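You operate a simulated robot arm through the tools that you are given. There is no shell and no other tool.

You are at the controls of a simulated robot arm. One attempt, no reset.

## Task
Clean and prime the rim seat, then stick the blue strip on it.
Fine: white brush first, then yellow sponge and cream tin; both go back; strip between the marks. Set down upright: white brush. A coat counts when it lies all over at full strength: go over it till it gets no stronger. What is to be rubbed or washed off counts as gone when no trace of it is left.

The check looks at the end state, three seconds after you hand in, the way a careful person would. Anything else that was tipped, shoved, dropped, spilled or broken makes it a failure.

## Robot
A 6-joint arm with a three-finger gripper, fixed in place. Base frame: the origin is on the floor under the middle of its stand, x ahead of it, y to its left, z up; the work surface is at about z = 0.5. Lengths are in m, angles in rad, forces in N, time in s.
It reaches about 1.213 m from its shoulder. Its first joint turns from -2.897 to 2.897 rad. Payload 4.89 kg.
Tool frame: the origin (TCP) lies between the finger pads and is the grasp point; the fingertips stand 0.03 m ahead of it; z points along the fingers, y is the line along which they close. The gripper opens to 0.164 m; its body begins 0.125 m behind the TCP.
Orientation is that of the tool frame in the base frame, as a unit quaternion [w, x, y, z]. With the fingers straight down and closing along the base's y, the tool's x points along the base's -x, its y along +y and its z along -z.

## Interface
- The arm moves only by the tool drive_tool. Its argument "steps" is one flat list of numbers, 7 for each row, row after row: the shift along the base's x, y, z in units of 100 mm (1.0 is 100 mm), then the turn, a rotation vector about the base's x, y, z in units of 90 degrees (1.0 is 90 degrees), then the gripper command, from -1 (shut) to 1 (fully open), values between in proportion. In form: [dx, dy, dz, ax, ay, az, hand, dx, dy, dz, ax, ay, az, hand, ...]. A call has 1 to 20 rows; each row is the pose to reach, as a shift and turn from the pose commanded when the call began. A call with a number of a shift or a turn outside -1 to 1 is refused whole. A row lasts 0.2 s, in which the tool goes at most 0.05 m and 0.15 rad; a call with a longer step from one row to the next is refused whole, and so is a gripper value outside its range. Where a pose cannot be reached the arm comes as near as it can. A force on the tool above 40 N (or 10 N above the force at the start of the call, whichever is more), or a blocked arm, ends the call early, and 0.2 s more pass. Each finger travels about 0.108 m/s and halts on what it meets, pressing with about 33 N; the grip force reading is that of the motor and also rises with nothing between the fingers. The clock runs only during rows and for 0.2 s after the last one: add rows that repeat a pose to give the fingers time. The reply holds the time, the measured pose of the TCP, the force on the tool along the base axes, the opening and the grip force, in the units named above and with some noise, with the torque about the TCP (base axes, N m) and any sound that the robot's microphone picked up.
- Cameras (640 x 400 px; columns grow to the right, rows downward): "scene" is fixed at [0.3987, 0.6506, 1.3681]; the picture's right is [0.06, -1.00, 0.00], its down [-0.93, -0.05, -0.37] and it looks along [0.37, 0.02, -0.93] (base axes); focal length 262 px, centre (320, 200). "wrist" rides on the gripper at [0.076, -0.002, -0.152] in the tool frame; the picture's right is [0.02, 1.00, 0.00], its down [-0.88, 0.02, -0.47] and it looks along [-0.47, 0.01, 0.88] (tool axes); focal length 247 px, centre (320, 200). There is no depth. A picture from a camera that has moved, and an enlarged one, comes with that camera's place and axes in the base frame and with its lens.
- snapshot(camera): a new picture of that camera. No time passes.
- lift_body(by): moves the trunk up (or, below 0, down) by that many m; the arm rides with it, the base frame stays. It gives what a move gives, with no picture.
- inspect(camera, box): a new picture of the part [left, top, right, bottom] of that camera's present view, enlarged. No time passes.
- finish_job(): hands the job in; it is judged then, once.

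Nothing tells you positions but the pictures and the camera data. Unless the task says otherwise, let go and move clear before handing in.

The tools are called as name(argument=value, ...) on one line, values as JSON. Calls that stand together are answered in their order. drive_tool: Moves the arm, as the interface text tells. Its arguments: {"type":"object","properties":{"steps":{"type":"array","items":{"type":"number"}}},"required":["steps"]} The other tools are called the same way: lift_body (by) moves the trunk up or down; snapshot (camera) takes a picture; inspect (camera, box) takes an enlarged picture of a part of a camera's view; finish_job () hands the job in.

At the start:

```text
time: 0.0
eef_pos: [0.7208, 0.4942, 1.0084]
tcp_rot: [0.0, 0.0, 1.0, 0.0]
force: [-0.7, 0.9, 0.2]
moment: [0.01, 0.01, 0.01]
gripper_width: 0.1641
finger_force: 0.1
trunk travel left (down, up): [-0.175, 0.215]
```

scene: 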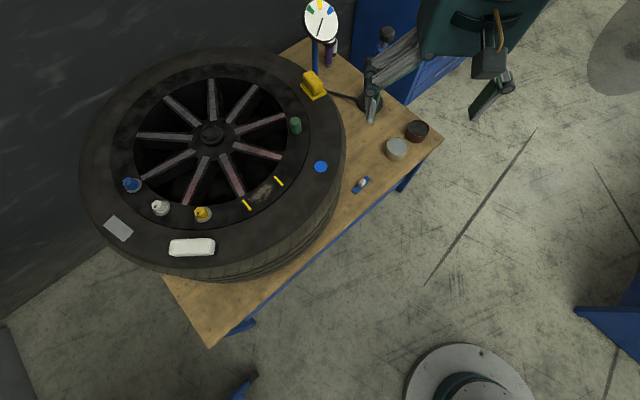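
wrist: 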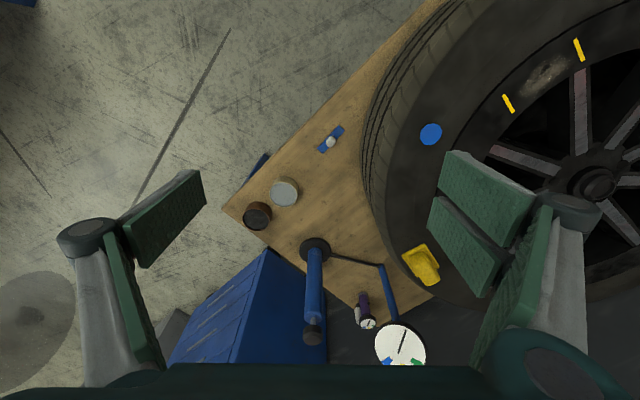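

I see a wheel lying on a wooden table with small items on its tyre and on the table. I'll take enlarged views to identify each one before moving.

inspect(camera="scene", box=[80, 150, 240, 270])

inspect(camera="scene", box=[220, 130, 380, 230])

inspect(camera="scene", box=[280, 0, 440, 100])

inspect(camera="scene", box=[340, 100, 460, 200])

inspect(camera="wrist", box=[220, 100, 440, 260])

inspect(camera="wrist", box=[280, 220, 480, 380])

```text
3.33 times, centred on (160, 210) of scene
camera zoom: at [0.3987, 0.6506, 1.3681], right [0.06, -1.0, 0.0], down [-0.93, -0.05, -0.37], along [0.37, 0.02, -0.93], focal length 875 px, centre (853, 167)
```

zoom: 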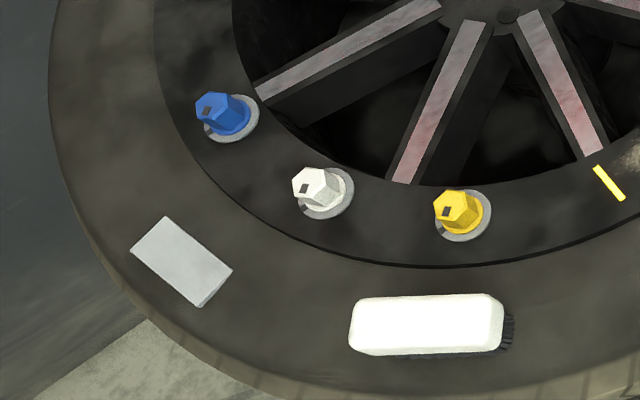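

```text
4.00 times, centred on (300, 180) of scene
camera zoom: at [0.3987, 0.6506, 1.3681], right [0.06, -1.0, 0.0], down [-0.93, -0.05, -0.37], along [0.37, 0.02, -0.93], focal length 1050 px, centre (400, 280)
```

zoom: 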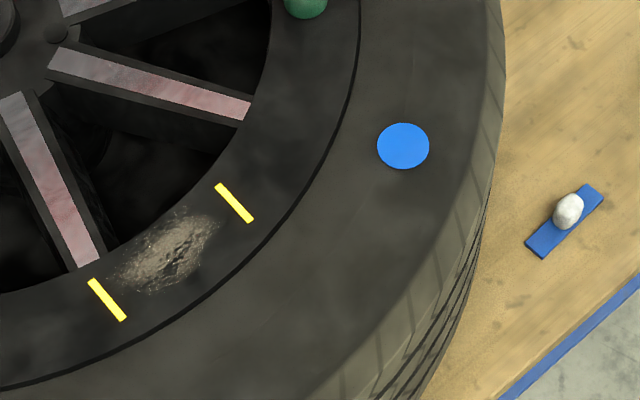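

```text
4.00 times, centred on (360, 50) of scene
camera zoom: at [0.3987, 0.6506, 1.3681], right [0.06, -1.0, 0.0], down [-0.93, -0.05, -0.37], along [0.37, 0.02, -0.93], focal length 1050 px, centre (160, 800)
```

zoom: 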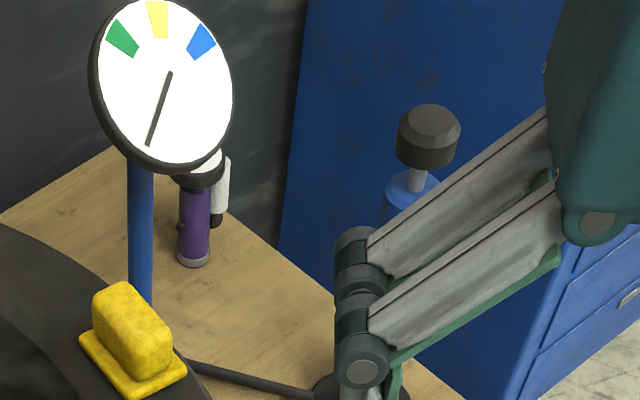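

```text
4.00 times, centred on (400, 150) of scene
camera zoom: at [0.3987, 0.6506, 1.3681], right [0.06, -1.0, 0.0], down [-0.93, -0.05, -0.37], along [0.37, 0.02, -0.93], focal length 1050 px, centre (0, 400)
```

zoom: 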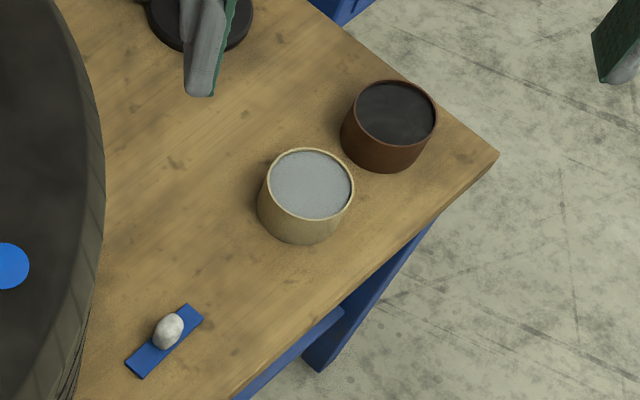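

```text
2.50 times, centred on (330, 180) of wrist
camera zoom: at [0.6442, 0.4921, 1.1602], right [-0.02, 1.0, 0.0], down [0.88, 0.02, 0.47], along [0.47, 0.01, -0.88], focal length 617 px, centre (295, 250)
```

zoom: 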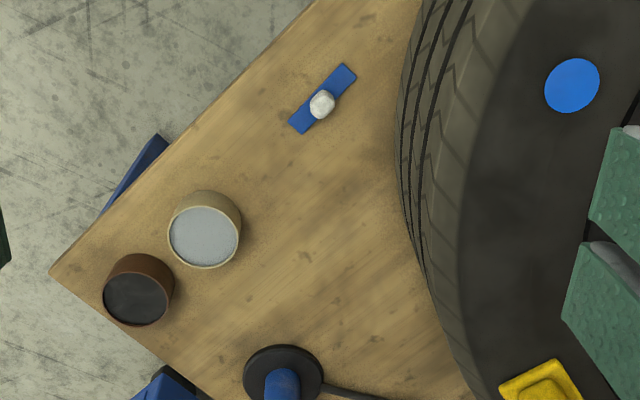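

```text
2.50 times, centred on (380, 300) of wrist
camera zoom: at [0.6442, 0.4921, 1.1602], right [-0.02, 1.0, 0.0], down [0.88, 0.02, 0.47], along [0.47, 0.01, -0.88], focal length 617 px, centre (170, -50)
```

zoom: 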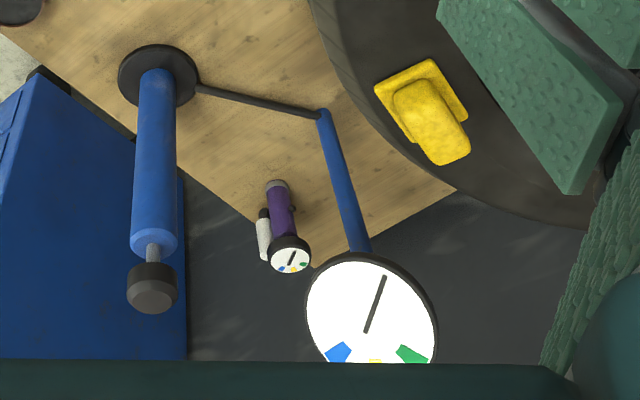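

The wheel top is near z≈0.77, and the seat with its yellow marks is around (0.647, 0.808). I'm moving the wrist camera over the seat and the brush for close looks.

drive_tool(steps=[-0.1, 0.33, 0, 0, 0, 0, 1, -0.2, 0.66, 0, 0, 0, 0, 1, -0.3, 1.0, 0, 0, 0, 0, 1])

drive_tool(steps=[-0.1, 0.33, 0, 0, 0, 0, 1, -0.2, 0.66, 0, 0, 0, 0, 1, -0.3, 1.0, 0, 0, 0, 0, 1])

drive_tool(steps=[-0.1, 0.33, 0, 0, 0, 0, 1, -0.12, 0.66, 0, 0, 0, 0, 1, -0.14, 1.0, 0, 0, 0, 0, 1])

snapshot(camera="wrist")

```text
time: 0.8
eef_pos: [0.6906, 0.5952, 1.0083]
tcp_rot: [-0.001, 0.0, 1.0, 0.0]
force: [0.3, -0.3, 0.0]
moment: [0.19, 0.03, -0.01]
gripper_width: 0.1639
finger_force: 0.1
trunk travel left (down, up): [-0.175, 0.215]
```

```text
time: 1.6
eef_pos: [0.66, 0.6954, 1.0097]
tcp_rot: [0.0, 0.0, 1.0, 0.0]
force: [0.2, -1.5, 0.6]
moment: [0.18, 0.12, 0.02]
gripper_width: 0.1639
finger_force: 0.1
trunk travel left (down, up): [-0.175, 0.215]
```

```text
time: 2.4
eef_pos: [0.6459, 0.7932, 1.0094]
tcp_rot: [0.0, 0.001, 1.0, -0.001]
force: [-0.3, -1.5, 1.1]
moment: [0.21, 0.02, -0.02]
gripper_width: 0.1639
finger_force: 0.0
trunk travel left (down, up): [-0.175, 0.215]
```

```text
taken
camera wrist: at [0.5702, 0.7909, 1.1607], right [-0.02, 1.0, 0.0], down [0.88, 0.02, 0.47], along [0.47, 0.01, -0.88], focal length 247 px, centre (320, 200)
```

wrist: 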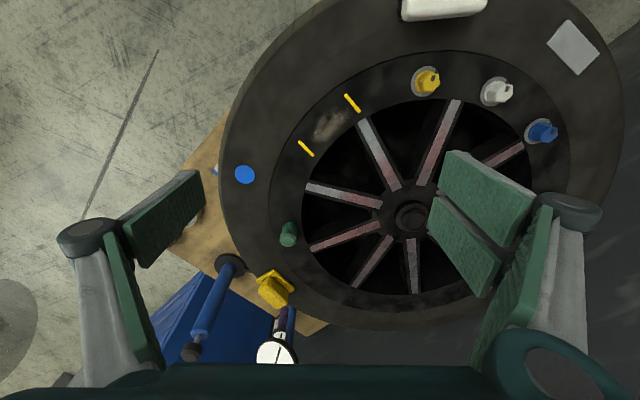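

The view now covers the whole wheel. I'm enlarging the seat, the brush and the sponge.

inspect(camera="wrist", box=[270, 70, 390, 170])

inspect(camera="wrist", box=[390, 0, 510, 100])

inspect(camera="wrist", box=[200, 200, 340, 380])

inspect(camera="scene", box=[230, 170, 300, 220])

snapshot(camera="scene")

```text
4.00 times, centred on (330, 120) of wrist
camera zoom: at [0.5702, 0.7909, 1.1607], right [-0.02, 1.0, 0.0], down [0.88, 0.02, 0.47], along [0.47, 0.01, -0.88], focal length 988 px, centre (280, 520)
```

zoom: 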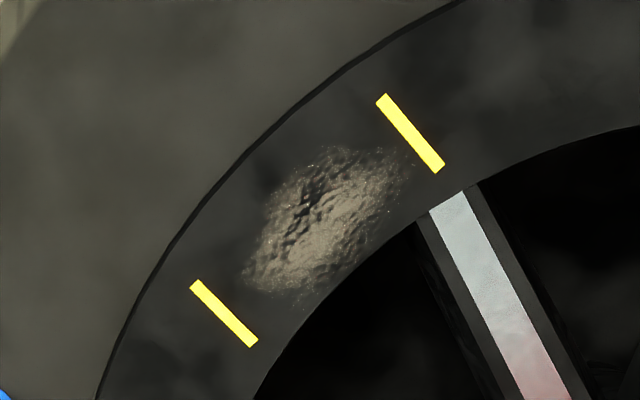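

```text
4.00 times, centred on (450, 50) of wrist
camera zoom: at [0.5702, 0.7909, 1.1607], right [-0.02, 1.0, 0.0], down [0.88, 0.02, 0.47], along [0.47, 0.01, -0.88], focal length 988 px, centre (-200, 800)
```

zoom: 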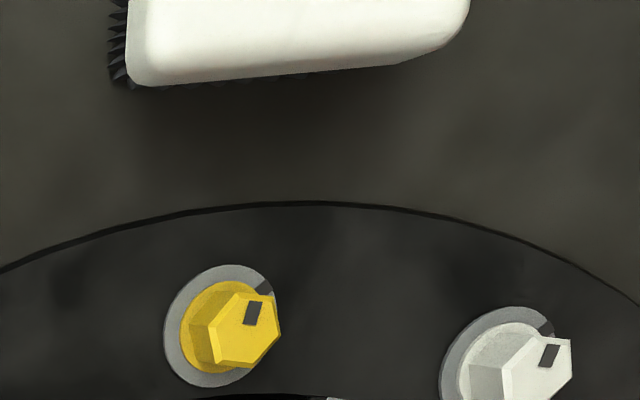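

```text
2.22 times, centred on (270, 290) of wrist
camera zoom: at [0.5702, 0.7909, 1.1607], right [-0.02, 1.0, 0.0], down [0.88, 0.02, 0.47], along [0.47, 0.01, -0.88], focal length 549 px, centre (431, 0)
```

zoom: 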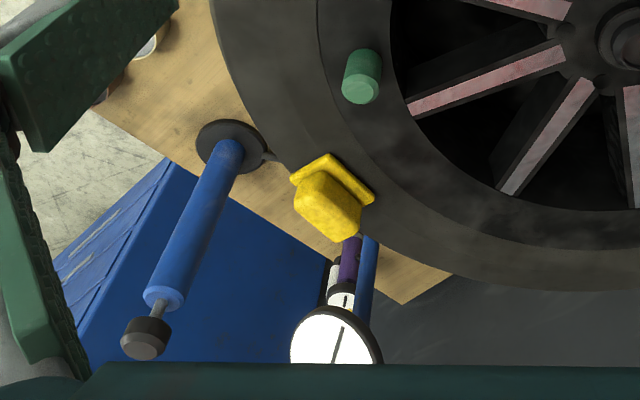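

```text
8.00 times, centred on (265, 195) of scene
camera zoom: at [0.3987, 0.6506, 1.3681], right [0.06, -1.0, 0.0], down [-0.93, -0.05, -0.37], along [0.37, 0.02, -0.93], focal length 2100 px, centre (760, 240)
```

zoom: 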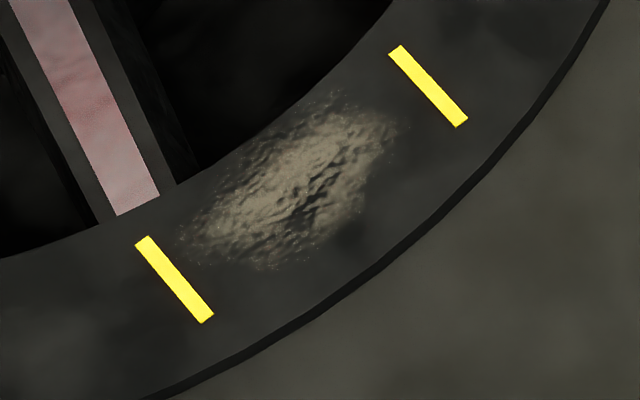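

```text
taken
```

scene: 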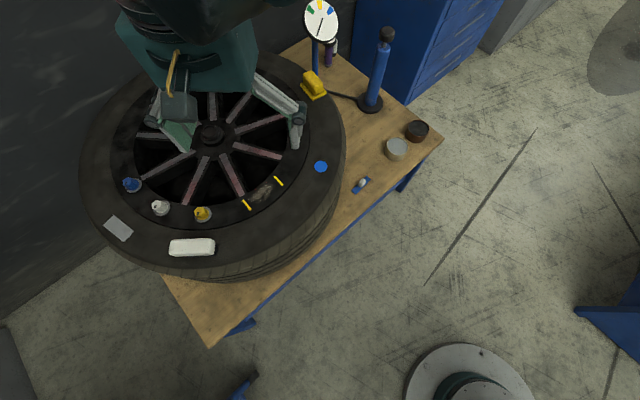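

The seat midpoint is about (0.649, 0.806, 0.769), with the tangent at -45°. Next I'll turn the tool 90° and move over the brush for a close view.

drive_tool(steps=[-0.08, 0.08, 0, 0, 0, 0.083, 1, -0.16, 0.16, 0, 0, 0, 0.167, 1, -0.24, 0.24, 0, 0, 0, 0.25, 1, -0.32, 0.32, 0, 0, 0, 0.333, 1, -0.4, 0.4, 0, 0, 0, 0.417, 1, -0.48, 0.48, 0, 0, 0, 0.5, 1, -0.56, 0.56, 0, 0, 0, 0.583, 1, -0.64, 0.64, 0, 0, 0, 0.667, 1, -0.72, 0.72, 0, 0, 0, 0.75, 1, -0.8, 0.8, 0, 0, 0, 0.833, 1, -0.88, 0.88, 0, 0, 0, 0.917, 1, -0.97, 0.96, 0, 0, 0, 1.0, 1])

drive_tool(steps=[-0.2, 0.1, -0.3, 0, 0, 0, 1, -0.4, 0.2, -0.6, 0, 0, 0, 1, -0.55, 0.3, -0.8, 0, 0, 0, 1])

snapshot(camera="wrist")

```text
time: 5.0
eef_pos: [0.5487, 0.8918, 1.0085]
tcp_rot: [0.0, 0.708, -0.707, 0.001]
force: [0.2, -0.4, -1.0]
moment: [0.09, 0.06, 0.01]
gripper_width: 0.1642
finger_force: 0.0
trunk travel left (down, up): [-0.175, 0.215]
```

```text
time: 5.8
eef_pos: [0.4952, 0.9192, 0.9294]
tcp_rot: [0.0, -0.707, 0.707, 0.0]
force: [-0.2, -0.8, 1.0]
moment: [0.13, 0.06, 0.01]
gripper_width: 0.1638
finger_force: 0.0
trunk travel left (down, up): [-0.175, 0.215]
```

```text
taken
camera wrist: at [0.4968, 0.8429, 1.08], right [-1.0, -0.02, 0.0], down [-0.02, 0.88, 0.47], along [-0.01, 0.47, -0.88], focal length 247 px, centre (320, 200)
```

wrist: 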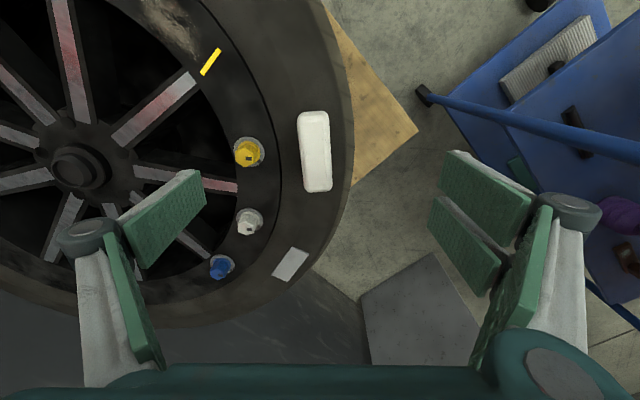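

inspect(camera="wrist", box=[270, 90, 366, 210])

inspect(camera="scene", box=[150, 225, 230, 275])

```text
3.33 times, centred on (318, 150) of wrist
camera zoom: at [0.4968, 0.8429, 1.08], right [-1.0, -0.02, 0.0], down [-0.02, 0.88, 0.47], along [-0.01, 0.47, -0.88], focal length 823 px, centre (327, 367)
```

zoom: 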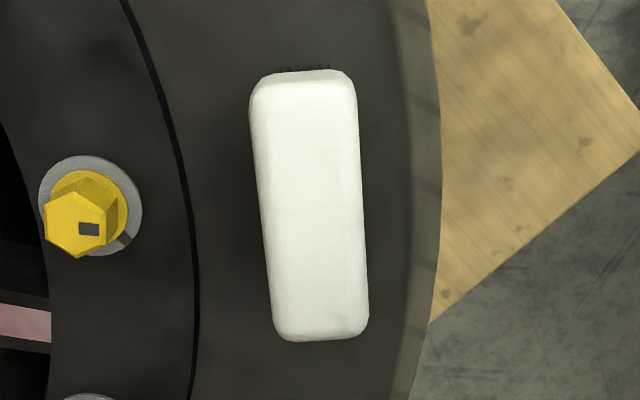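

```text
8.00 times, centred on (190, 250) of scene
camera zoom: at [0.3987, 0.6506, 1.3681], right [0.06, -1.0, 0.0], down [-0.93, -0.05, -0.37], along [0.37, 0.02, -0.93], focal length 2100 px, centre (1360, -200)
```

zoom: 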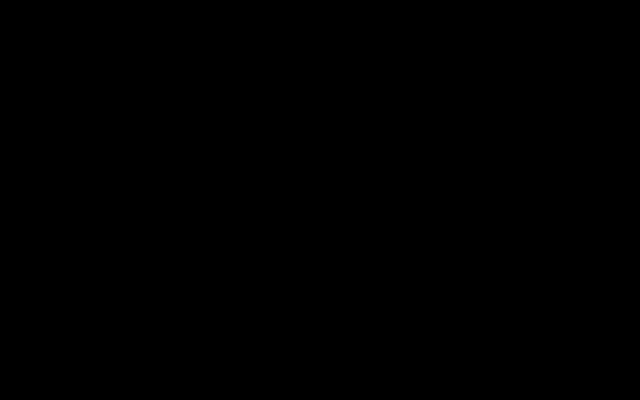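

The brush is about 88×34 mm, centred near (0.500, 0.926) and turned about 5° from y. I'll line up over it, come down partway and look again to pin down its height.

drive_tool(steps=[0.05, 0.06, -0.3, 0, 0, 0.056, 1, 0.05, 0.06, -0.58, 0, 0, 0.056, 1])

inspect(camera="wrist", box=[240, 80, 400, 240])

snapshot(camera="wrist")

```text
time: 6.4
eef_pos: [0.4988, 0.9264, 0.8692]
tcp_rot: [0.0, 0.738, -0.675, 0.0]
force: [-1.1, -0.7, 1.3]
moment: [0.16, -0.1, 0.01]
gripper_width: 0.164
finger_force: 0.2
trunk travel left (down, up): [-0.175, 0.215]
```

```text
2.50 times, centred on (320, 160) of wrist
camera zoom: at [0.5077, 0.8498, 1.0211], right [-0.99, -0.11, 0.0], down [-0.1, 0.88, 0.47], along [-0.05, 0.47, -0.88], focal length 617 px, centre (320, 300)
```

zoom: 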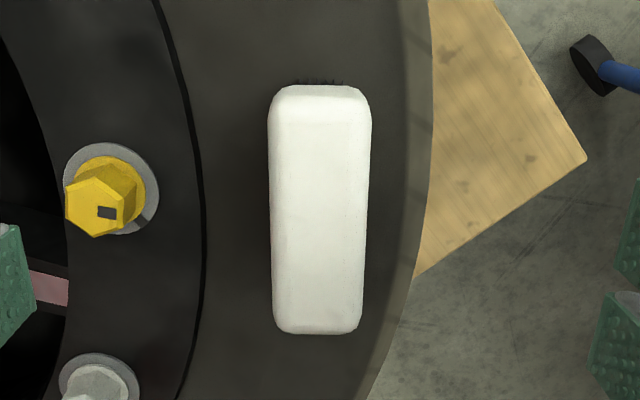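

```text
taken
camera wrist: at [0.5077, 0.8498, 1.0211], right [-0.99, -0.11, 0.0], down [-0.1, 0.88, 0.47], along [-0.05, 0.47, -0.88], focal length 247 px, centre (320, 200)
```

wrist: 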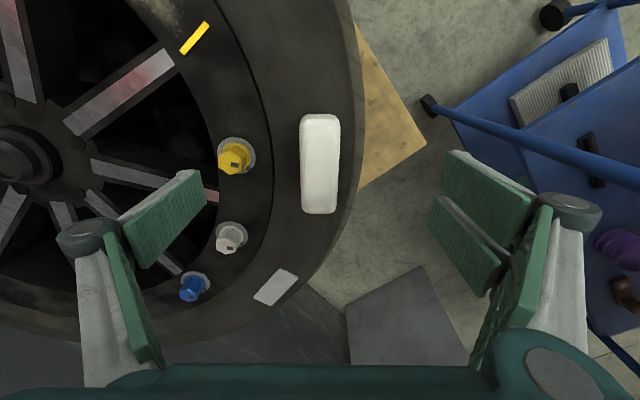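

The brush top is near z≈0.82, so it stands about 50 mm tall. I'll pre-close the fingers around it while still above, to check alignment.

drive_tool(steps=[0, 0, 0, 0, 0, 0, -0.1, 0, 0, 0, 0, 0, 0, -0.1, 0, 0, 0, 0, 0, 0, -0.1, 0, 0, 0, 0, 0, 0, -0.1])

snapshot(camera="wrist")

```text
time: 7.4
eef_pos: [0.4989, 0.9269, 0.8683]
tcp_rot: [-0.001, 0.738, -0.675, 0.0]
force: [-0.2, 0.1, -0.5]
moment: [0.02, 0.0, -0.02]
gripper_width: 0.0739
finger_force: 0.1
trunk travel left (down, up): [-0.175, 0.215]
```

```text
taken
camera wrist: at [0.5081, 0.8504, 1.0206], right [-0.99, -0.11, 0.0], down [-0.1, 0.88, 0.47], along [-0.05, 0.47, -0.88], focal length 247 px, centre (320, 200)
```

wrist: 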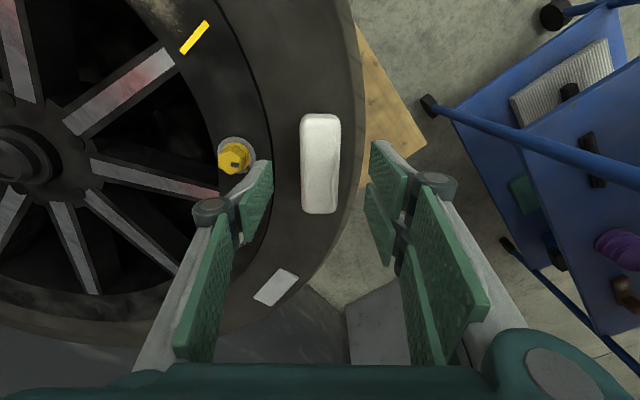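

The fingers straddle the brush evenly. I'm narrowing a bit more to stay clear of the yellow knob, then descending.

drive_tool(steps=[0, 0, 0, 0, 0, 0, -0.3, 0, 0, 0, 0, 0, 0, -0.3, 0, 0, -0.15, 0, 0, 0, -0.3, 0, 0, -0.3, 0, 0, 0, -0.3, 0, 0, -0.45, 0, 0, 0, -0.3, 0, 0, -0.57, 0, 0, 0, -0.3])

snapshot(camera="wrist")

snapshot(camera="scene")

```text
time: 8.8
eef_pos: [0.4981, 0.9271, 0.8133]
tcp_rot: [0.0, 0.738, -0.675, 0.0]
force: [-0.5, 1.2, 0.7]
moment: [0.02, -0.03, -0.01]
gripper_width: 0.0571
finger_force: 0.0
trunk travel left (down, up): [-0.175, 0.215]
```

```text
taken
camera wrist: at [0.5079, 0.8499, 0.9651], right [-0.99, -0.11, 0.0], down [-0.1, 0.88, 0.47], along [-0.05, 0.47, -0.88], focal length 247 px, centre (320, 200)
```

wrist: 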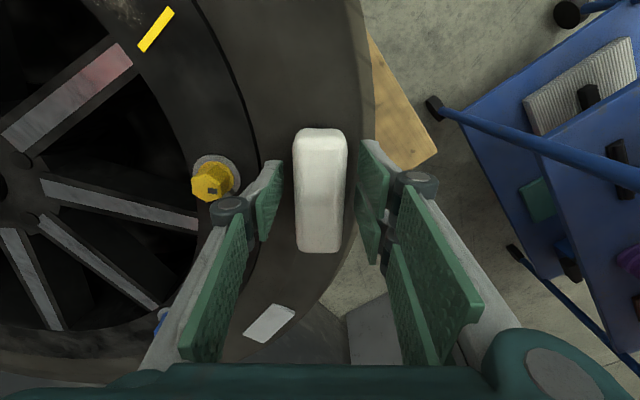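

```text
taken
```

scene: 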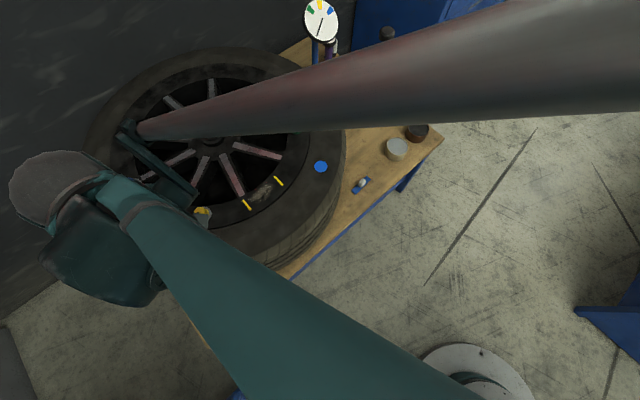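

The fingers are either side of the brush at z≈0.813. Closing on it now.

drive_tool(steps=[0, 0, 0, 0, 0, 0, -0.5, 0, 0, 0, 0, 0, 0, -0.7, 0, 0, 0, 0, 0, 0, -1, 0, 0, 0, 0, 0, 0, -1])

snapshot(camera="wrist")

```text
time: 9.8
eef_pos: [0.4991, 0.9279, 0.8143]
tcp_rot: [0.0, 0.737, -0.676, 0.0]
force: [0.0, 0.2, -0.4]
moment: [-0.03, 0.0, 0.01]
gripper_width: 0.0325
finger_force: 32.6
trunk travel left (down, up): [-0.175, 0.215]
```

```text
taken
camera wrist: at [0.5081, 0.8501, 0.965], right [-0.99, -0.11, 0.0], down [-0.1, 0.88, 0.47], along [-0.05, 0.47, -0.88], focal length 247 px, centre (320, 200)
```

wrist: 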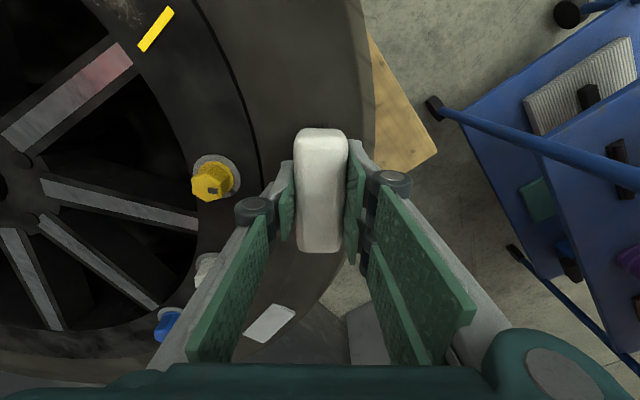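

The brush is gripped (width 0.0325, 32.6 N). I'm lifting it and carrying it over the seat, turning it to lie along the tangent.

drive_tool(steps=[0, 0, 0.2, 0, 0, 0, -1, 0, 0, 0.5, 0, 0, 0, -1, 0, 0, 0.8, 0, 0, 0, -1])

drive_tool(steps=[0.25, -0.2, 0, 0, 0, 0.08, -1, 0.5, -0.4, 0, 0, 0, 0.16, -1, 0.75, -0.6, 0, 0, 0, 0.24, -1])

drive_tool(steps=[0.25, -0.2, 0, 0, 0, 0.07, -1, 0.5, -0.4, 0, 0, 0, 0.14, -1, 0.74, -0.6, 0, 0, 0, 0.204, -1])

snapshot(camera="wrist")

snapshot(camera="scene")

```text
time: 10.6
eef_pos: [0.5008, 0.9256, 0.894]
tcp_rot: [0.0, 0.737, -0.675, 0.0]
force: [0.6, 0.3, -0.7]
moment: [-0.03, 0.04, -0.03]
gripper_width: 0.0328
finger_force: 32.8
trunk travel left (down, up): [-0.175, 0.215]
```

```text
time: 11.4
eef_pos: [0.5741, 0.8668, 0.896]
tcp_rot: [0.0, 0.852, -0.524, 0.0]
force: [-2.2, -0.2, -0.4]
moment: [-0.13, -0.18, -0.02]
gripper_width: 0.0327
finger_force: 32.9
trunk travel left (down, up): [-0.175, 0.215]
```

```text
time: 12.2
eef_pos: [0.6485, 0.8069, 0.8952]
tcp_rot: [0.001, 0.924, -0.382, 0.0]
force: [-1.7, 0.9, -0.3]
moment: [-0.14, -0.19, -0.02]
gripper_width: 0.0327
finger_force: 33.1
trunk travel left (down, up): [-0.175, 0.215]
```

```text
taken
camera wrist: at [0.7039, 0.7538, 1.0461], right [-0.69, -0.72, 0.0], down [-0.64, 0.61, 0.47], along [-0.34, 0.33, -0.88], focal length 247 px, centre (320, 200)
```

wrist: 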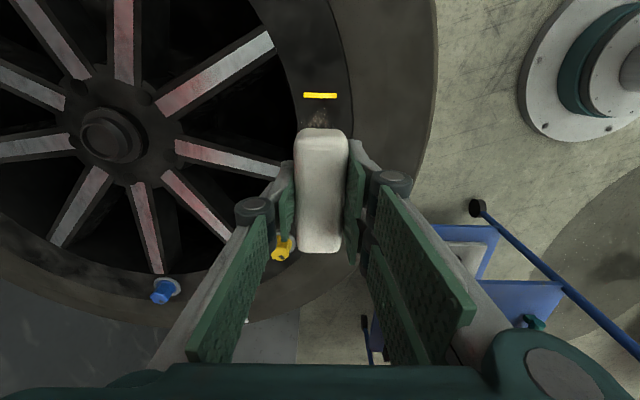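

```text
taken
```

scene: 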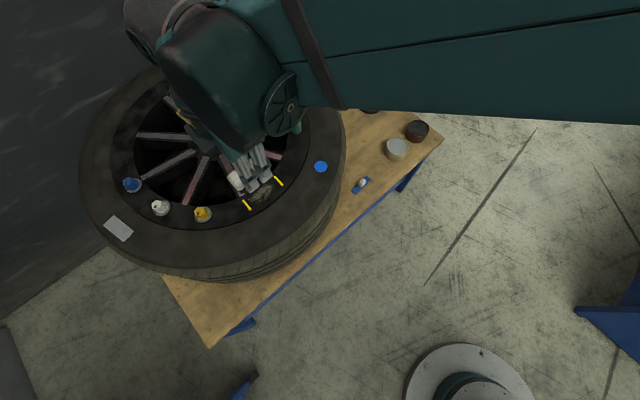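

The brush is over the seat, aligned with mark B. I'm lowering slowly to find contact.

drive_tool(steps=[0, 0, -0.3, 0, 0, 0, -1, 0, 0, -0.6, 0, 0, 0, -1, 0, 0, -0.76, 0, 0, 0, -1, 0, 0, -0.78, 0, 0, 0, -1])

drive_tool(steps=[0, 0, -0.02, 0, 0, 0, -1, 0, 0, -0.03, 0, 0, 0, -1])

```text
time: 13.2
eef_pos: [0.6508, 0.8055, 0.815]
tcp_rot: [-0.001, 0.924, -0.383, 0.001]
force: [0.1, 1.1, -1.8]
moment: [-0.02, 0.04, 0.02]
gripper_width: 0.0325
finger_force: 33.3
trunk travel left (down, up): [-0.175, 0.215]
```

```text
time: 13.8
eef_pos: [0.6487, 0.8048, 0.8139]
tcp_rot: [0.0, 0.924, -0.382, 0.001]
force: [3.7, 1.8, 8.5]
moment: [0.12, -0.07, -0.02]
gripper_width: 0.0326
finger_force: 32.9
trunk travel left (down, up): [-0.175, 0.215]
```

Contact is at commanded z≈0.8124 with about 8.5 N. I'm scrubbing in a zigzag over the patch.

drive_tool(steps=[0.141, -0.141, 0, 0, 0, 0, -1, -0.141, 0.141, 0, 0, 0, 0, -1, 0.212, -0.071, 0, 0, 0, 0, -1, -0.071, 0.212, 0, 0, 0, 0, -1, 0.283, 0, 0, 0, 0, 0, -1, 0, 0.283, 0, 0, 0, 0, -1, 0.212, -0.071, 0, 0, 0, 0, -1, -0.071, 0.212, 0, 0, 0, 0, -1, 0.141, -0.141, 0, 0, 0, 0, -1, -0.141, 0.141, 0, 0, 0, 0, -1, 0.071, -0.212, 0, 0, 0, 0, -1, -0.212, 0.071, 0, 0, 0, 0, -1, 0, -0.283, 0, 0, 0, 0, -1, -0.283, 0, 0, 0, 0, 0, -1, 0.071, -0.212, 0, 0, 0, 0, -1, -0.212, 0.071, 0, 0, 0, 0, -1, 0.141, -0.141, 0, 0, 0, 0, -1, -0.141, 0.141, 0, 0, 0, 0, -1, 0, 0, 0, 0, 0, 0, -1])

snapshot(camera="scene")

inspect(camera="scene", box=[220, 160, 316, 220])

```text
time: 17.8
eef_pos: [0.6477, 0.8087, 0.8143]
tcp_rot: [-0.001, 0.924, -0.382, 0.0]
force: [-0.7, 1.1, -0.6]
moment: [-0.04, 0.02, -0.02]
gripper_width: 0.0323
finger_force: 32.4
trunk travel left (down, up): [-0.175, 0.215]
```

```text
taken
```

scene: 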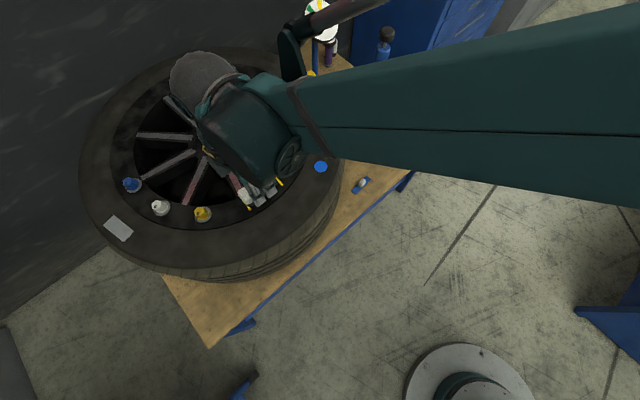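

```text
6.67 times, centred on (268, 190) of scene
camera zoom: at [0.3987, 0.6506, 1.3681], right [0.06, -1.0, 0.0], down [-0.93, -0.05, -0.37], along [0.37, 0.02, -0.93], focal length 1750 px, centre (667, 267)
```

zoom: 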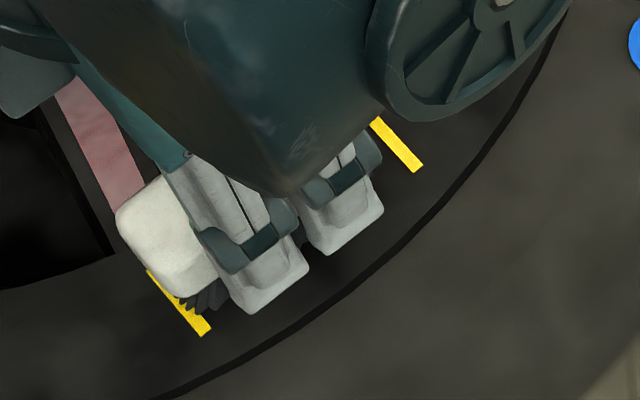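

The force reads near zero at the end of that pass, so I'm re-checking contact a little lower.

drive_tool(steps=[0, 0, -0.01, 0, 0, 0, -1, 0, 0, -0.02, 0, 0, 0, -1])

inspect(camera="wrist", box=[240, 60, 400, 260])

```text
time: 18.4
eef_pos: [0.6487, 0.807, 0.8113]
tcp_rot: [0.0, 0.924, -0.382, 0.0]
force: [0.1, -0.7, -0.6]
moment: [0.03, 0.01, -0.03]
gripper_width: 0.0327
finger_force: 32.8
trunk travel left (down, up): [-0.175, 0.215]
```

```text
2.00 times, centred on (320, 160) of wrist
camera zoom: at [0.7039, 0.7536, 0.9628], right [-0.69, -0.72, 0.0], down [-0.64, 0.61, 0.47], along [-0.34, 0.33, -0.88], focal length 494 px, centre (320, 280)
```

zoom: 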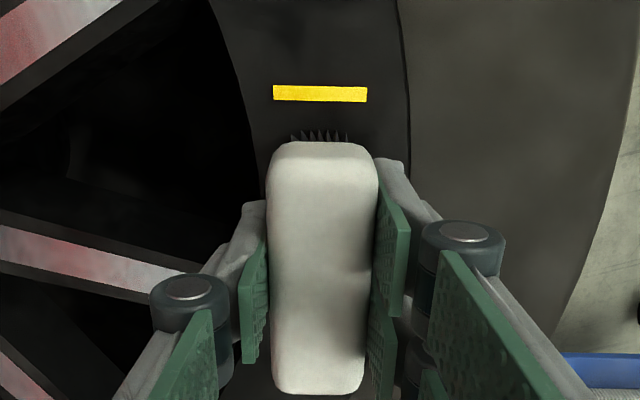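

drive_tool(steps=[0, 0, -0.01, 0, 0, 0, -1, 0, 0, -0.02, 0, 0, 0, -1])

```text
time: 19.0
eef_pos: [0.6485, 0.8068, 0.8083]
tcp_rot: [0.0, 0.924, -0.383, 0.0]
force: [2.3, 3.9, 10.2]
moment: [0.02, -0.06, -0.01]
gripper_width: 0.0323
finger_force: 32.6
trunk travel left (down, up): [-0.175, 0.215]
```

drive_tool(steps=[0.07, -0.07, 0, 0, 0, 0, -1, -0.07, 0.07, 0, 0, 0, 0, -1])

drive_tool(steps=[0.07, -0.07, 0, 0, 0, 0, -1, 0, 0, 0, 0, 0, 0, -1])

```text
time: 19.6
eef_pos: [0.6401, 0.8132, 0.8092]
tcp_rot: [0.0, 0.924, -0.383, -0.001]
force: [-0.3, -1.3, 1.9]
moment: [-0.06, -0.02, -0.07]
gripper_width: 0.0324
finger_force: 32.7
trunk travel left (down, up): [-0.175, 0.215]
```

```text
time: 20.2
eef_pos: [0.6419, 0.8126, 0.8089]
tcp_rot: [0.0, 0.924, -0.383, 0.0]
force: [2.0, -3.1, 3.4]
moment: [-0.06, -0.03, 0.04]
gripper_width: 0.0326
finger_force: 32.9
trunk travel left (down, up): [-0.175, 0.215]
```

Force fades while rubbing, which may be dirt coming off or the brush creeping up in the grip. I'll lift and step aside to look at the seat.

drive_tool(steps=[0, 0, 0.3, 0, 0, 0, -1, 0, 0.1, 0.6, 0, 0, 0, -1, -0.05, 0.4, 0.8, 0, 0, 0, -1, -0.07, 0.77, 1.0, 0, 0, 0, -1])

snapshot(camera="wrist")

inspect(camera="scene", box=[220, 160, 316, 220])

```text
time: 21.2
eef_pos: [0.6345, 0.8898, 0.909]
tcp_rot: [0.0, 0.923, -0.384, 0.001]
force: [0.5, -1.0, 0.9]
moment: [0.19, 0.06, -0.02]
gripper_width: 0.0324
finger_force: 33.3
trunk travel left (down, up): [-0.175, 0.215]
```

```text
taken
camera wrist: at [0.6903, 0.8362, 1.0616], right [-0.69, -0.72, 0.0], down [-0.64, 0.61, 0.47], along [-0.34, 0.33, -0.88], focal length 247 px, centre (320, 200)
```

wrist: 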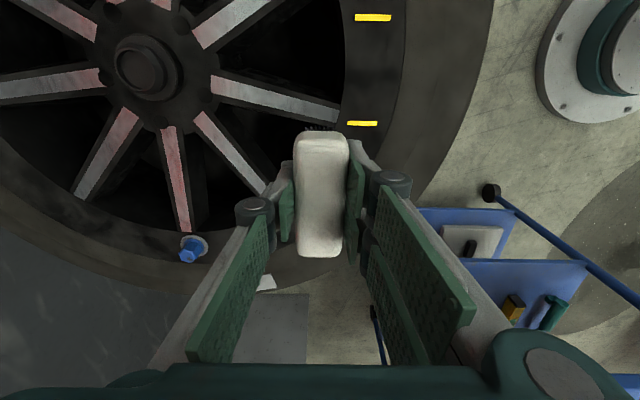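

```text
6.67 times, centred on (268, 190) of scene
camera zoom: at [0.3987, 0.6506, 1.3681], right [0.06, -1.0, 0.0], down [-0.93, -0.05, -0.37], along [0.37, 0.02, -0.93], focal length 1750 px, centre (667, 267)
```

zoom: 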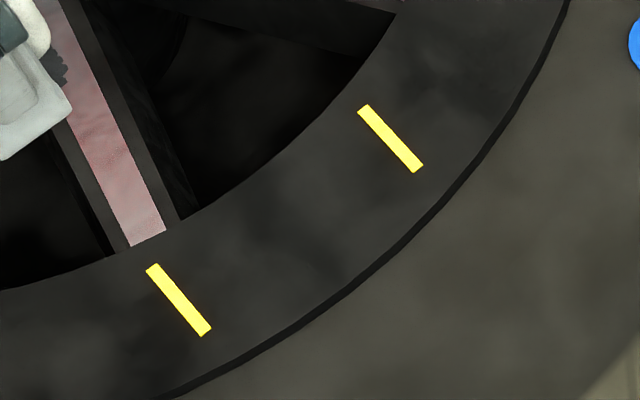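

inspect(camera="wrist", box=[325, 5, 421, 135])

inspect(camera="scene", box=[240, 178, 288, 208])

inspect(camera="wrist", box=[350, 20, 400, 110])

```text
3.08 times, centred on (373, 70) of wrist
camera zoom: at [0.6903, 0.8362, 1.0616], right [-0.69, -0.72, 0.0], down [-0.64, 0.61, 0.47], along [-0.34, 0.33, -0.88], focal length 760 px, centre (157, 600)
```

zoom: 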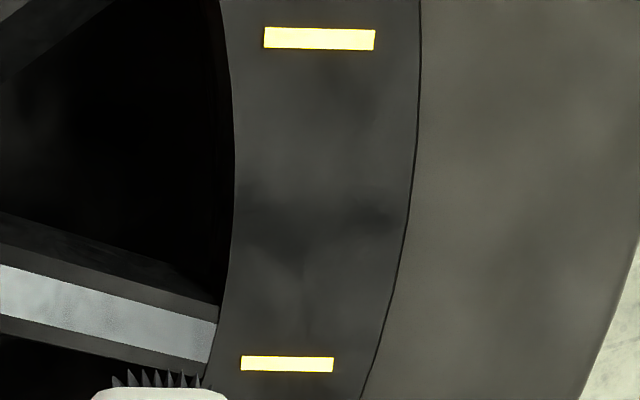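

```text
13.33 times, centred on (264, 193) of scene
camera zoom: at [0.3987, 0.6506, 1.3681], right [0.06, -1.0, 0.0], down [-0.93, -0.05, -0.37], along [0.37, 0.02, -0.93], focal length 3501 px, centre (1067, 293)
```

zoom: 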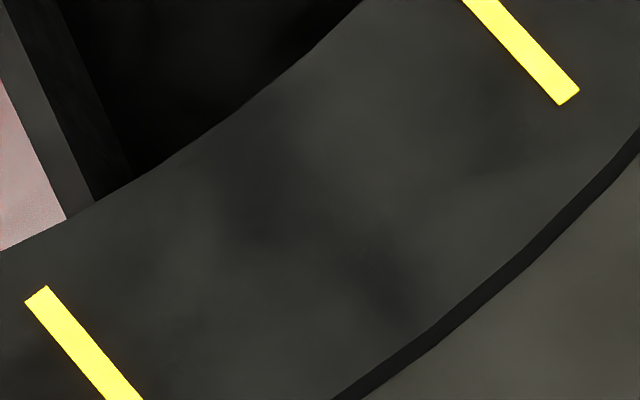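

```text
4.44 times, centred on (375, 65) of wrist
camera zoom: at [0.6903, 0.8362, 1.0616], right [-0.69, -0.72, 0.0], down [-0.64, 0.61, 0.47], along [-0.34, 0.33, -0.88], focal length 1098 px, centre (76, 800)
```

zoom: 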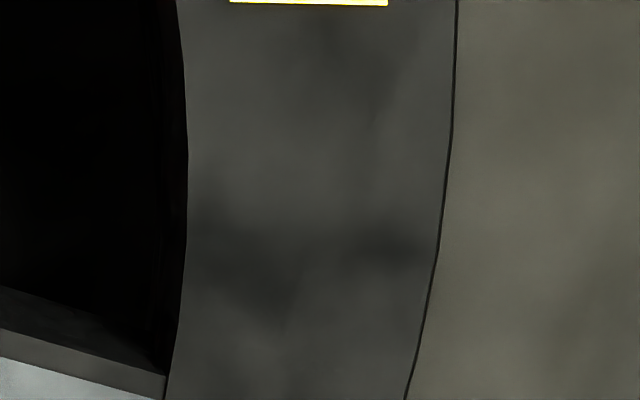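

The dirt looks gone. I'll make one more light scrubbing pass to be sure no faint trace is left.

drive_tool(steps=[0.05, -0.3, 0, 0, 0, 0, -1, 0.1, -0.6, -0.1, 0, 0, 0, -1, 0.142, -0.842, -0.4, 0, 0, 0, -1, 0.142, -0.842, -0.7, 0, 0, 0, -1, 0.142, -0.842, -0.9, 0, 0, 0, -1, 0.142, -0.842, -0.98, 0, 0, 0, -1, 0.142, -0.842, -1.0, 0, 0, 0, -1])

drive_tool(steps=[0.141, -0.141, 0, 0, 0, 0, -1, -0.141, 0.141, 0, 0, 0, 0, -1, 0.212, -0.071, 0, 0, 0, 0, -1, -0.071, 0.212, 0, 0, 0, 0, -1, 0.283, 0, -0.005, 0, 0, 0, -1, 0, 0.283, -0.005, 0, 0, 0, -1, 0.212, -0.071, -0.005, 0, 0, 0, -1, -0.071, 0.212, -0.005, 0, 0, 0, -1, 0.141, -0.141, -0.005, 0, 0, 0, -1, -0.141, 0.141, -0.005, 0, 0, 0, -1, 0.071, -0.212, -0.005, 0, 0, 0, -1, -0.212, 0.071, -0.005, 0, 0, 0, -1, 0, -0.283, -0.01, 0, 0, 0, -1, -0.283, 0, -0.01, 0, 0, 0, -1, 0.071, -0.212, -0.01, 0, 0, 0, -1, -0.212, 0.071, -0.01, 0, 0, 0, -1, 0.141, -0.141, -0.01, 0, 0, 0, -1, -0.141, 0.141, -0.01, 0, 0, 0, -1, 0, 0, -0.01, 0, 0, 0, -1])

```text
time: 22.8
eef_pos: [0.6481, 0.8059, 0.8099]
tcp_rot: [0.0, 0.924, -0.382, 0.0]
force: [-1.1, -0.4, 1.3]
moment: [-0.05, -0.01, -0.02]
gripper_width: 0.0325
finger_force: 33.4
trunk travel left (down, up): [-0.175, 0.215]
```

```text
time: 26.8
eef_pos: [0.6479, 0.8073, 0.8083]
tcp_rot: [0.0, 0.924, -0.384, 0.0]
force: [0.1, -0.6, -1.2]
moment: [0.04, 0.02, 0.0]
gripper_width: 0.0322
finger_force: 33.1
trunk travel left (down, up): [-0.175, 0.215]
```

drive_tool(steps=[0, 0, -0.01, 0, 0, 0, -1, 0, 0, -0.02, 0, 0, 0, -1])

drive_tool(steps=[0, 0, -0.01, 0, 0, 0, -1, 0, 0, -0.02, 0, 0, 0, -1])

```text
time: 27.4
eef_pos: [0.649, 0.8068, 0.8076]
tcp_rot: [-0.001, 0.924, -0.383, 0.001]
force: [-0.3, 5.6, 21.6]
moment: [0.13, -0.05, -0.02]
gripper_width: 0.0324
finger_force: 33.2
trunk travel left (down, up): [-0.175, 0.215]
```

```text
time: 28.0
eef_pos: [0.6479, 0.8052, 0.806]
tcp_rot: [-0.001, 0.924, -0.383, 0.0]
force: [2.1, 6.7, 26.3]
moment: [0.12, -0.03, -0.01]
gripper_width: 0.0322
finger_force: 33.0
trunk travel left (down, up): [-0.175, 0.215]
```

Contact is firm again, about 22–26 N. I'm easing off slightly and doing one short pass at solid contact.

drive_tool(steps=[0.1, -0.1, 0.01, 0, 0, 0, -1, -0.141, 0.141, 0.01, 0, 0, 0, -1, 0.212, -0.071, 0.01, 0, 0, 0, -1, -0.071, 0.212, 0.01, 0, 0, 0, -1, 0.212, -0.071, 0.01, 0, 0, 0, -1, -0.141, 0.141, 0.01, 0, 0, 0, -1, 0.071, -0.212, 0.01, 0, 0, 0, -1, -0.212, 0.071, 0.01, 0, 0, 0, -1, 0.071, -0.212, 0.01, 0, 0, 0, -1, -0.141, 0.141, 0.01, 0, 0, 0, -1, 0, 0, 0.01, 0, 0, 0, -1])

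drive_tool(steps=[0, 0, 0.3, 0, 0, 0, -1, 0, 0.1, 0.6, 0, 0, 0, -1, -0.05, 0.4, 0.8, 0, 0, 0, -1, -0.14, 0.84, 1.0, 0, 0, 0, -1])

snapshot(camera="wrist")

inspect(camera="scene", box=[220, 160, 316, 220])

inspect(camera="wrist", box=[240, 100, 400, 280])

```text
time: 30.4
eef_pos: [0.6469, 0.8059, 0.8047]
tcp_rot: [0.001, 0.924, -0.383, 0.0]
force: [1.3, -0.1, -0.8]
moment: [0.0, -0.02, -0.01]
gripper_width: 0.0322
finger_force: 32.7
trunk travel left (down, up): [-0.175, 0.215]
```

```text
time: 31.4
eef_pos: [0.634, 0.8856, 0.9038]
tcp_rot: [0.0, 0.924, -0.383, 0.001]
force: [0.6, -1.5, 1.3]
moment: [0.21, 0.08, 0.0]
gripper_width: 0.032
finger_force: 32.6
trunk travel left (down, up): [-0.175, 0.215]
```

```text
taken
camera wrist: at [0.6902, 0.8328, 1.0548], right [-0.69, -0.72, 0.0], down [-0.64, 0.61, 0.47], along [-0.34, 0.33, -0.88], focal length 247 px, centre (320, 200)
```

wrist: 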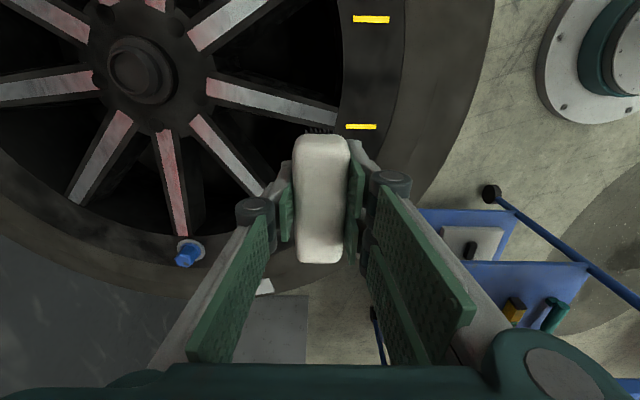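

```text
6.67 times, centred on (268, 190) of scene
camera zoom: at [0.3987, 0.6506, 1.3681], right [0.06, -1.0, 0.0], down [-0.93, -0.05, -0.37], along [0.37, 0.02, -0.93], focal length 1750 px, centre (667, 267)
```

zoom: 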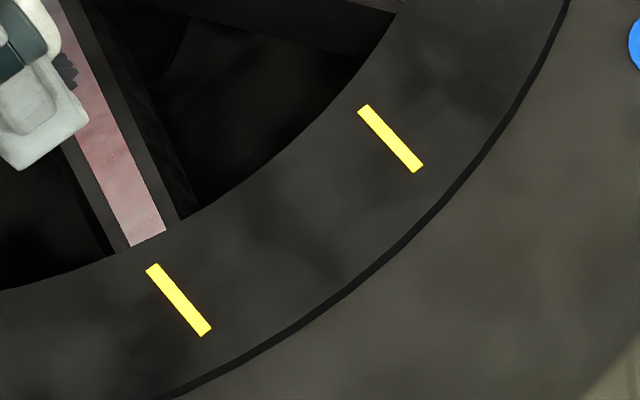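

```text
2.22 times, centred on (320, 190) of wrist
camera zoom: at [0.6902, 0.8328, 1.0548], right [-0.69, -0.72, 0.0], down [-0.64, 0.61, 0.47], along [-0.34, 0.33, -0.88], focal length 549 px, centre (320, 222)
```

zoom: 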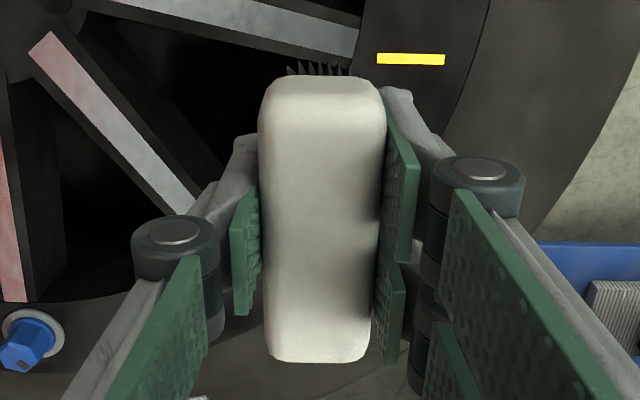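

The seat is clean with no trace left. I'm carrying the brush back to its original spot and orientation.

drive_tool(steps=[-0.27, 0.07, 0, 0, 0, -0.08, -1, -0.53, 0.14, 0, 0, 0, -0.16, -1, -0.8, 0.2, 0, 0, 0, -0.24, -1])

drive_tool(steps=[-0.2, 0.05, 0, 0, 0, -0.07, -1, -0.4, 0.1, 0, 0, 0, -0.14, -1, -0.552, 0.162, 0, 0, 0, -0.204, -1, -0.552, 0.162, -0.3, 0, 0, 0, -1])

snapshot(camera="wrist")

```text
time: 32.2
eef_pos: [0.5541, 0.9077, 0.9034]
tcp_rot: [0.0, 0.836, -0.549, 0.0]
force: [1.5, -0.9, -1.3]
moment: [0.06, 0.14, 0.03]
gripper_width: 0.0321
finger_force: 32.9
trunk travel left (down, up): [-0.175, 0.215]
```

```text
refused: row 4 steps farther than a row can; nothing moved
```

```text
taken
camera wrist: at [0.587, 0.8379, 1.056], right [-0.91, -0.42, 0.0], down [-0.37, 0.8, 0.47], along [-0.2, 0.43, -0.88], focal length 247 px, centre (320, 200)
```

wrist: 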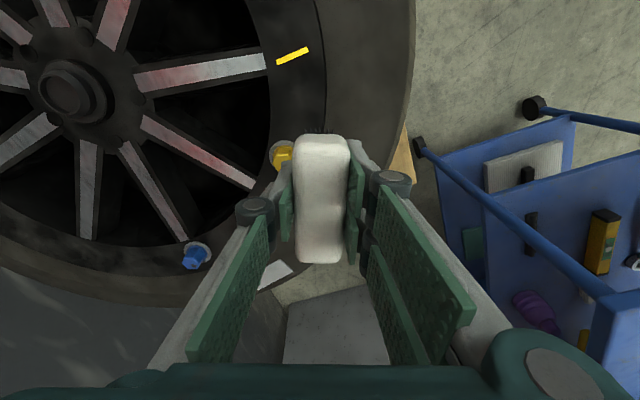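

The last call was refused because I dropped the rotation in its final row. Reissuing it correctly.

drive_tool(steps=[-0.2, 0.05, 0, 0, 0, -0.07, -1, -0.4, 0.1, 0, 0, 0, -0.14, -1, -0.552, 0.162, 0, 0, 0, -0.204, -1, -0.552, 0.162, -0.3, 0, 0, -0.204, -1, -0.552, 0.162, -0.6, 0, 0, -0.204, -1, -0.552, 0.162, -0.8, 0, 0, -0.204, -1])

snapshot(camera="wrist")

```text
time: 33.6
eef_pos: [0.4986, 0.9255, 0.8246]
tcp_rot: [0.0, 0.737, -0.676, 0.0]
force: [-0.7, 0.0, -0.6]
moment: [0.0, 0.0, -0.01]
gripper_width: 0.0323
finger_force: 32.9
trunk travel left (down, up): [-0.175, 0.215]
```

```text
taken
camera wrist: at [0.5079, 0.8494, 0.9765], right [-0.99, -0.11, 0.0], down [-0.1, 0.88, 0.47], along [-0.05, 0.47, -0.88], focal length 247 px, centre (320, 200)
```

wrist: 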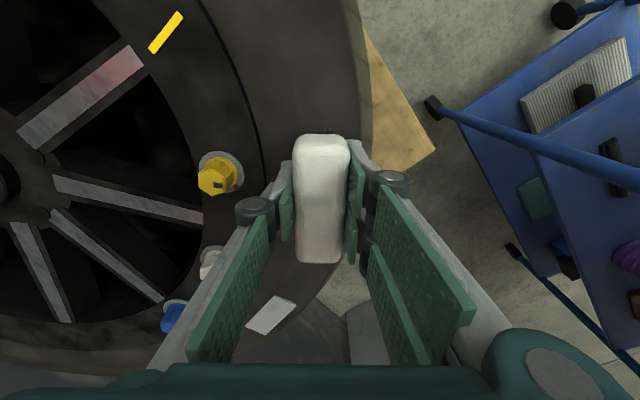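

drive_tool(steps=[0, 0, -0.08, 0, 0, 0, -1, 0, 0, -0.15, 0, 0, 0, -1])

drive_tool(steps=[0, 0, -0.01, 0, 0, 0, -1, 0, 0, -0.02, 0, 0, 0, -1])

```text
time: 34.2
eef_pos: [0.5001, 0.9249, 0.8095]
tcp_rot: [0.0, 0.737, -0.676, 0.0]
force: [-0.2, -0.7, -0.5]
moment: [0.04, 0.0, 0.0]
gripper_width: 0.0323
finger_force: 33.4
trunk travel left (down, up): [-0.175, 0.215]
```

```text
time: 34.8
eef_pos: [0.4995, 0.9256, 0.8066]
tcp_rot: [0.0, 0.737, -0.676, 0.0]
force: [0.2, -0.4, -1.5]
moment: [-0.04, -0.01, 0.02]
gripper_width: 0.0321
finger_force: 33.1
trunk travel left (down, up): [-0.175, 0.215]
```

drive_tool(steps=[0, 0, -0.01, 0, 0, 0, -1, 0, 0, -0.02, 0, 0, 0, -1])

```text
time: 35.4
eef_pos: [0.4984, 0.9254, 0.8053]
tcp_rot: [0.0, 0.737, -0.676, 0.0]
force: [0.2, -0.7, -0.1]
moment: [-0.02, -0.01, 0.01]
gripper_width: 0.0324
finger_force: 33.1
trunk travel left (down, up): [-0.175, 0.215]
```

drive_tool(steps=[0, 0, -0.01, 0, 0, 0, -1, 0, 0, -0.015, 0, 0, 0, -1])

```text
time: 36.0
eef_pos: [0.4991, 0.927, 0.8042]
tcp_rot: [0.001, 0.737, -0.676, 0.0]
force: [0.5, -1.5, -0.9]
moment: [-0.01, 0.04, -0.01]
gripper_width: 0.0321
finger_force: 32.7
trunk travel left (down, up): [-0.175, 0.215]
```

drive_tool(steps=[0, 0, -0.01, 0, 0, 0, -1, 0, 0, -0.015, 0, 0, 0, -1])

inspect(camera="wrist", box=[260, 100, 380, 280])

```text
time: 36.6
eef_pos: [0.4996, 0.9264, 0.8038]
tcp_rot: [-0.001, 0.738, -0.675, -0.001]
force: [-0.8, 9.3, 14.2]
moment: [0.0, 0.01, -0.01]
gripper_width: 0.0321
finger_force: 33.0
trunk travel left (down, up): [-0.175, 0.215]
```

```text
2.22 times, centred on (320, 190) of wrist
camera zoom: at [0.5079, 0.8493, 0.9556], right [-0.99, -0.11, 0.0], down [-0.1, 0.88, 0.47], along [-0.05, 0.47, -0.88], focal length 549 px, centre (320, 222)
```

zoom: 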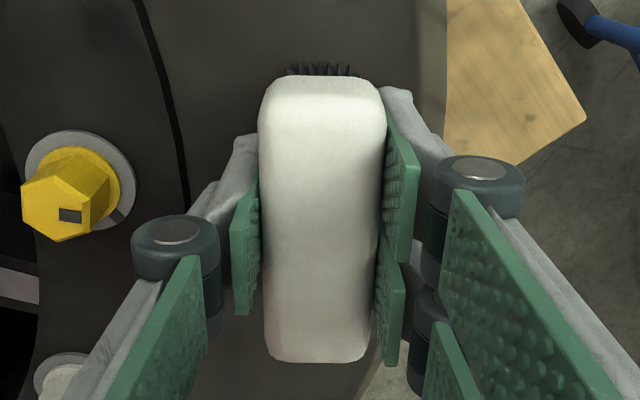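

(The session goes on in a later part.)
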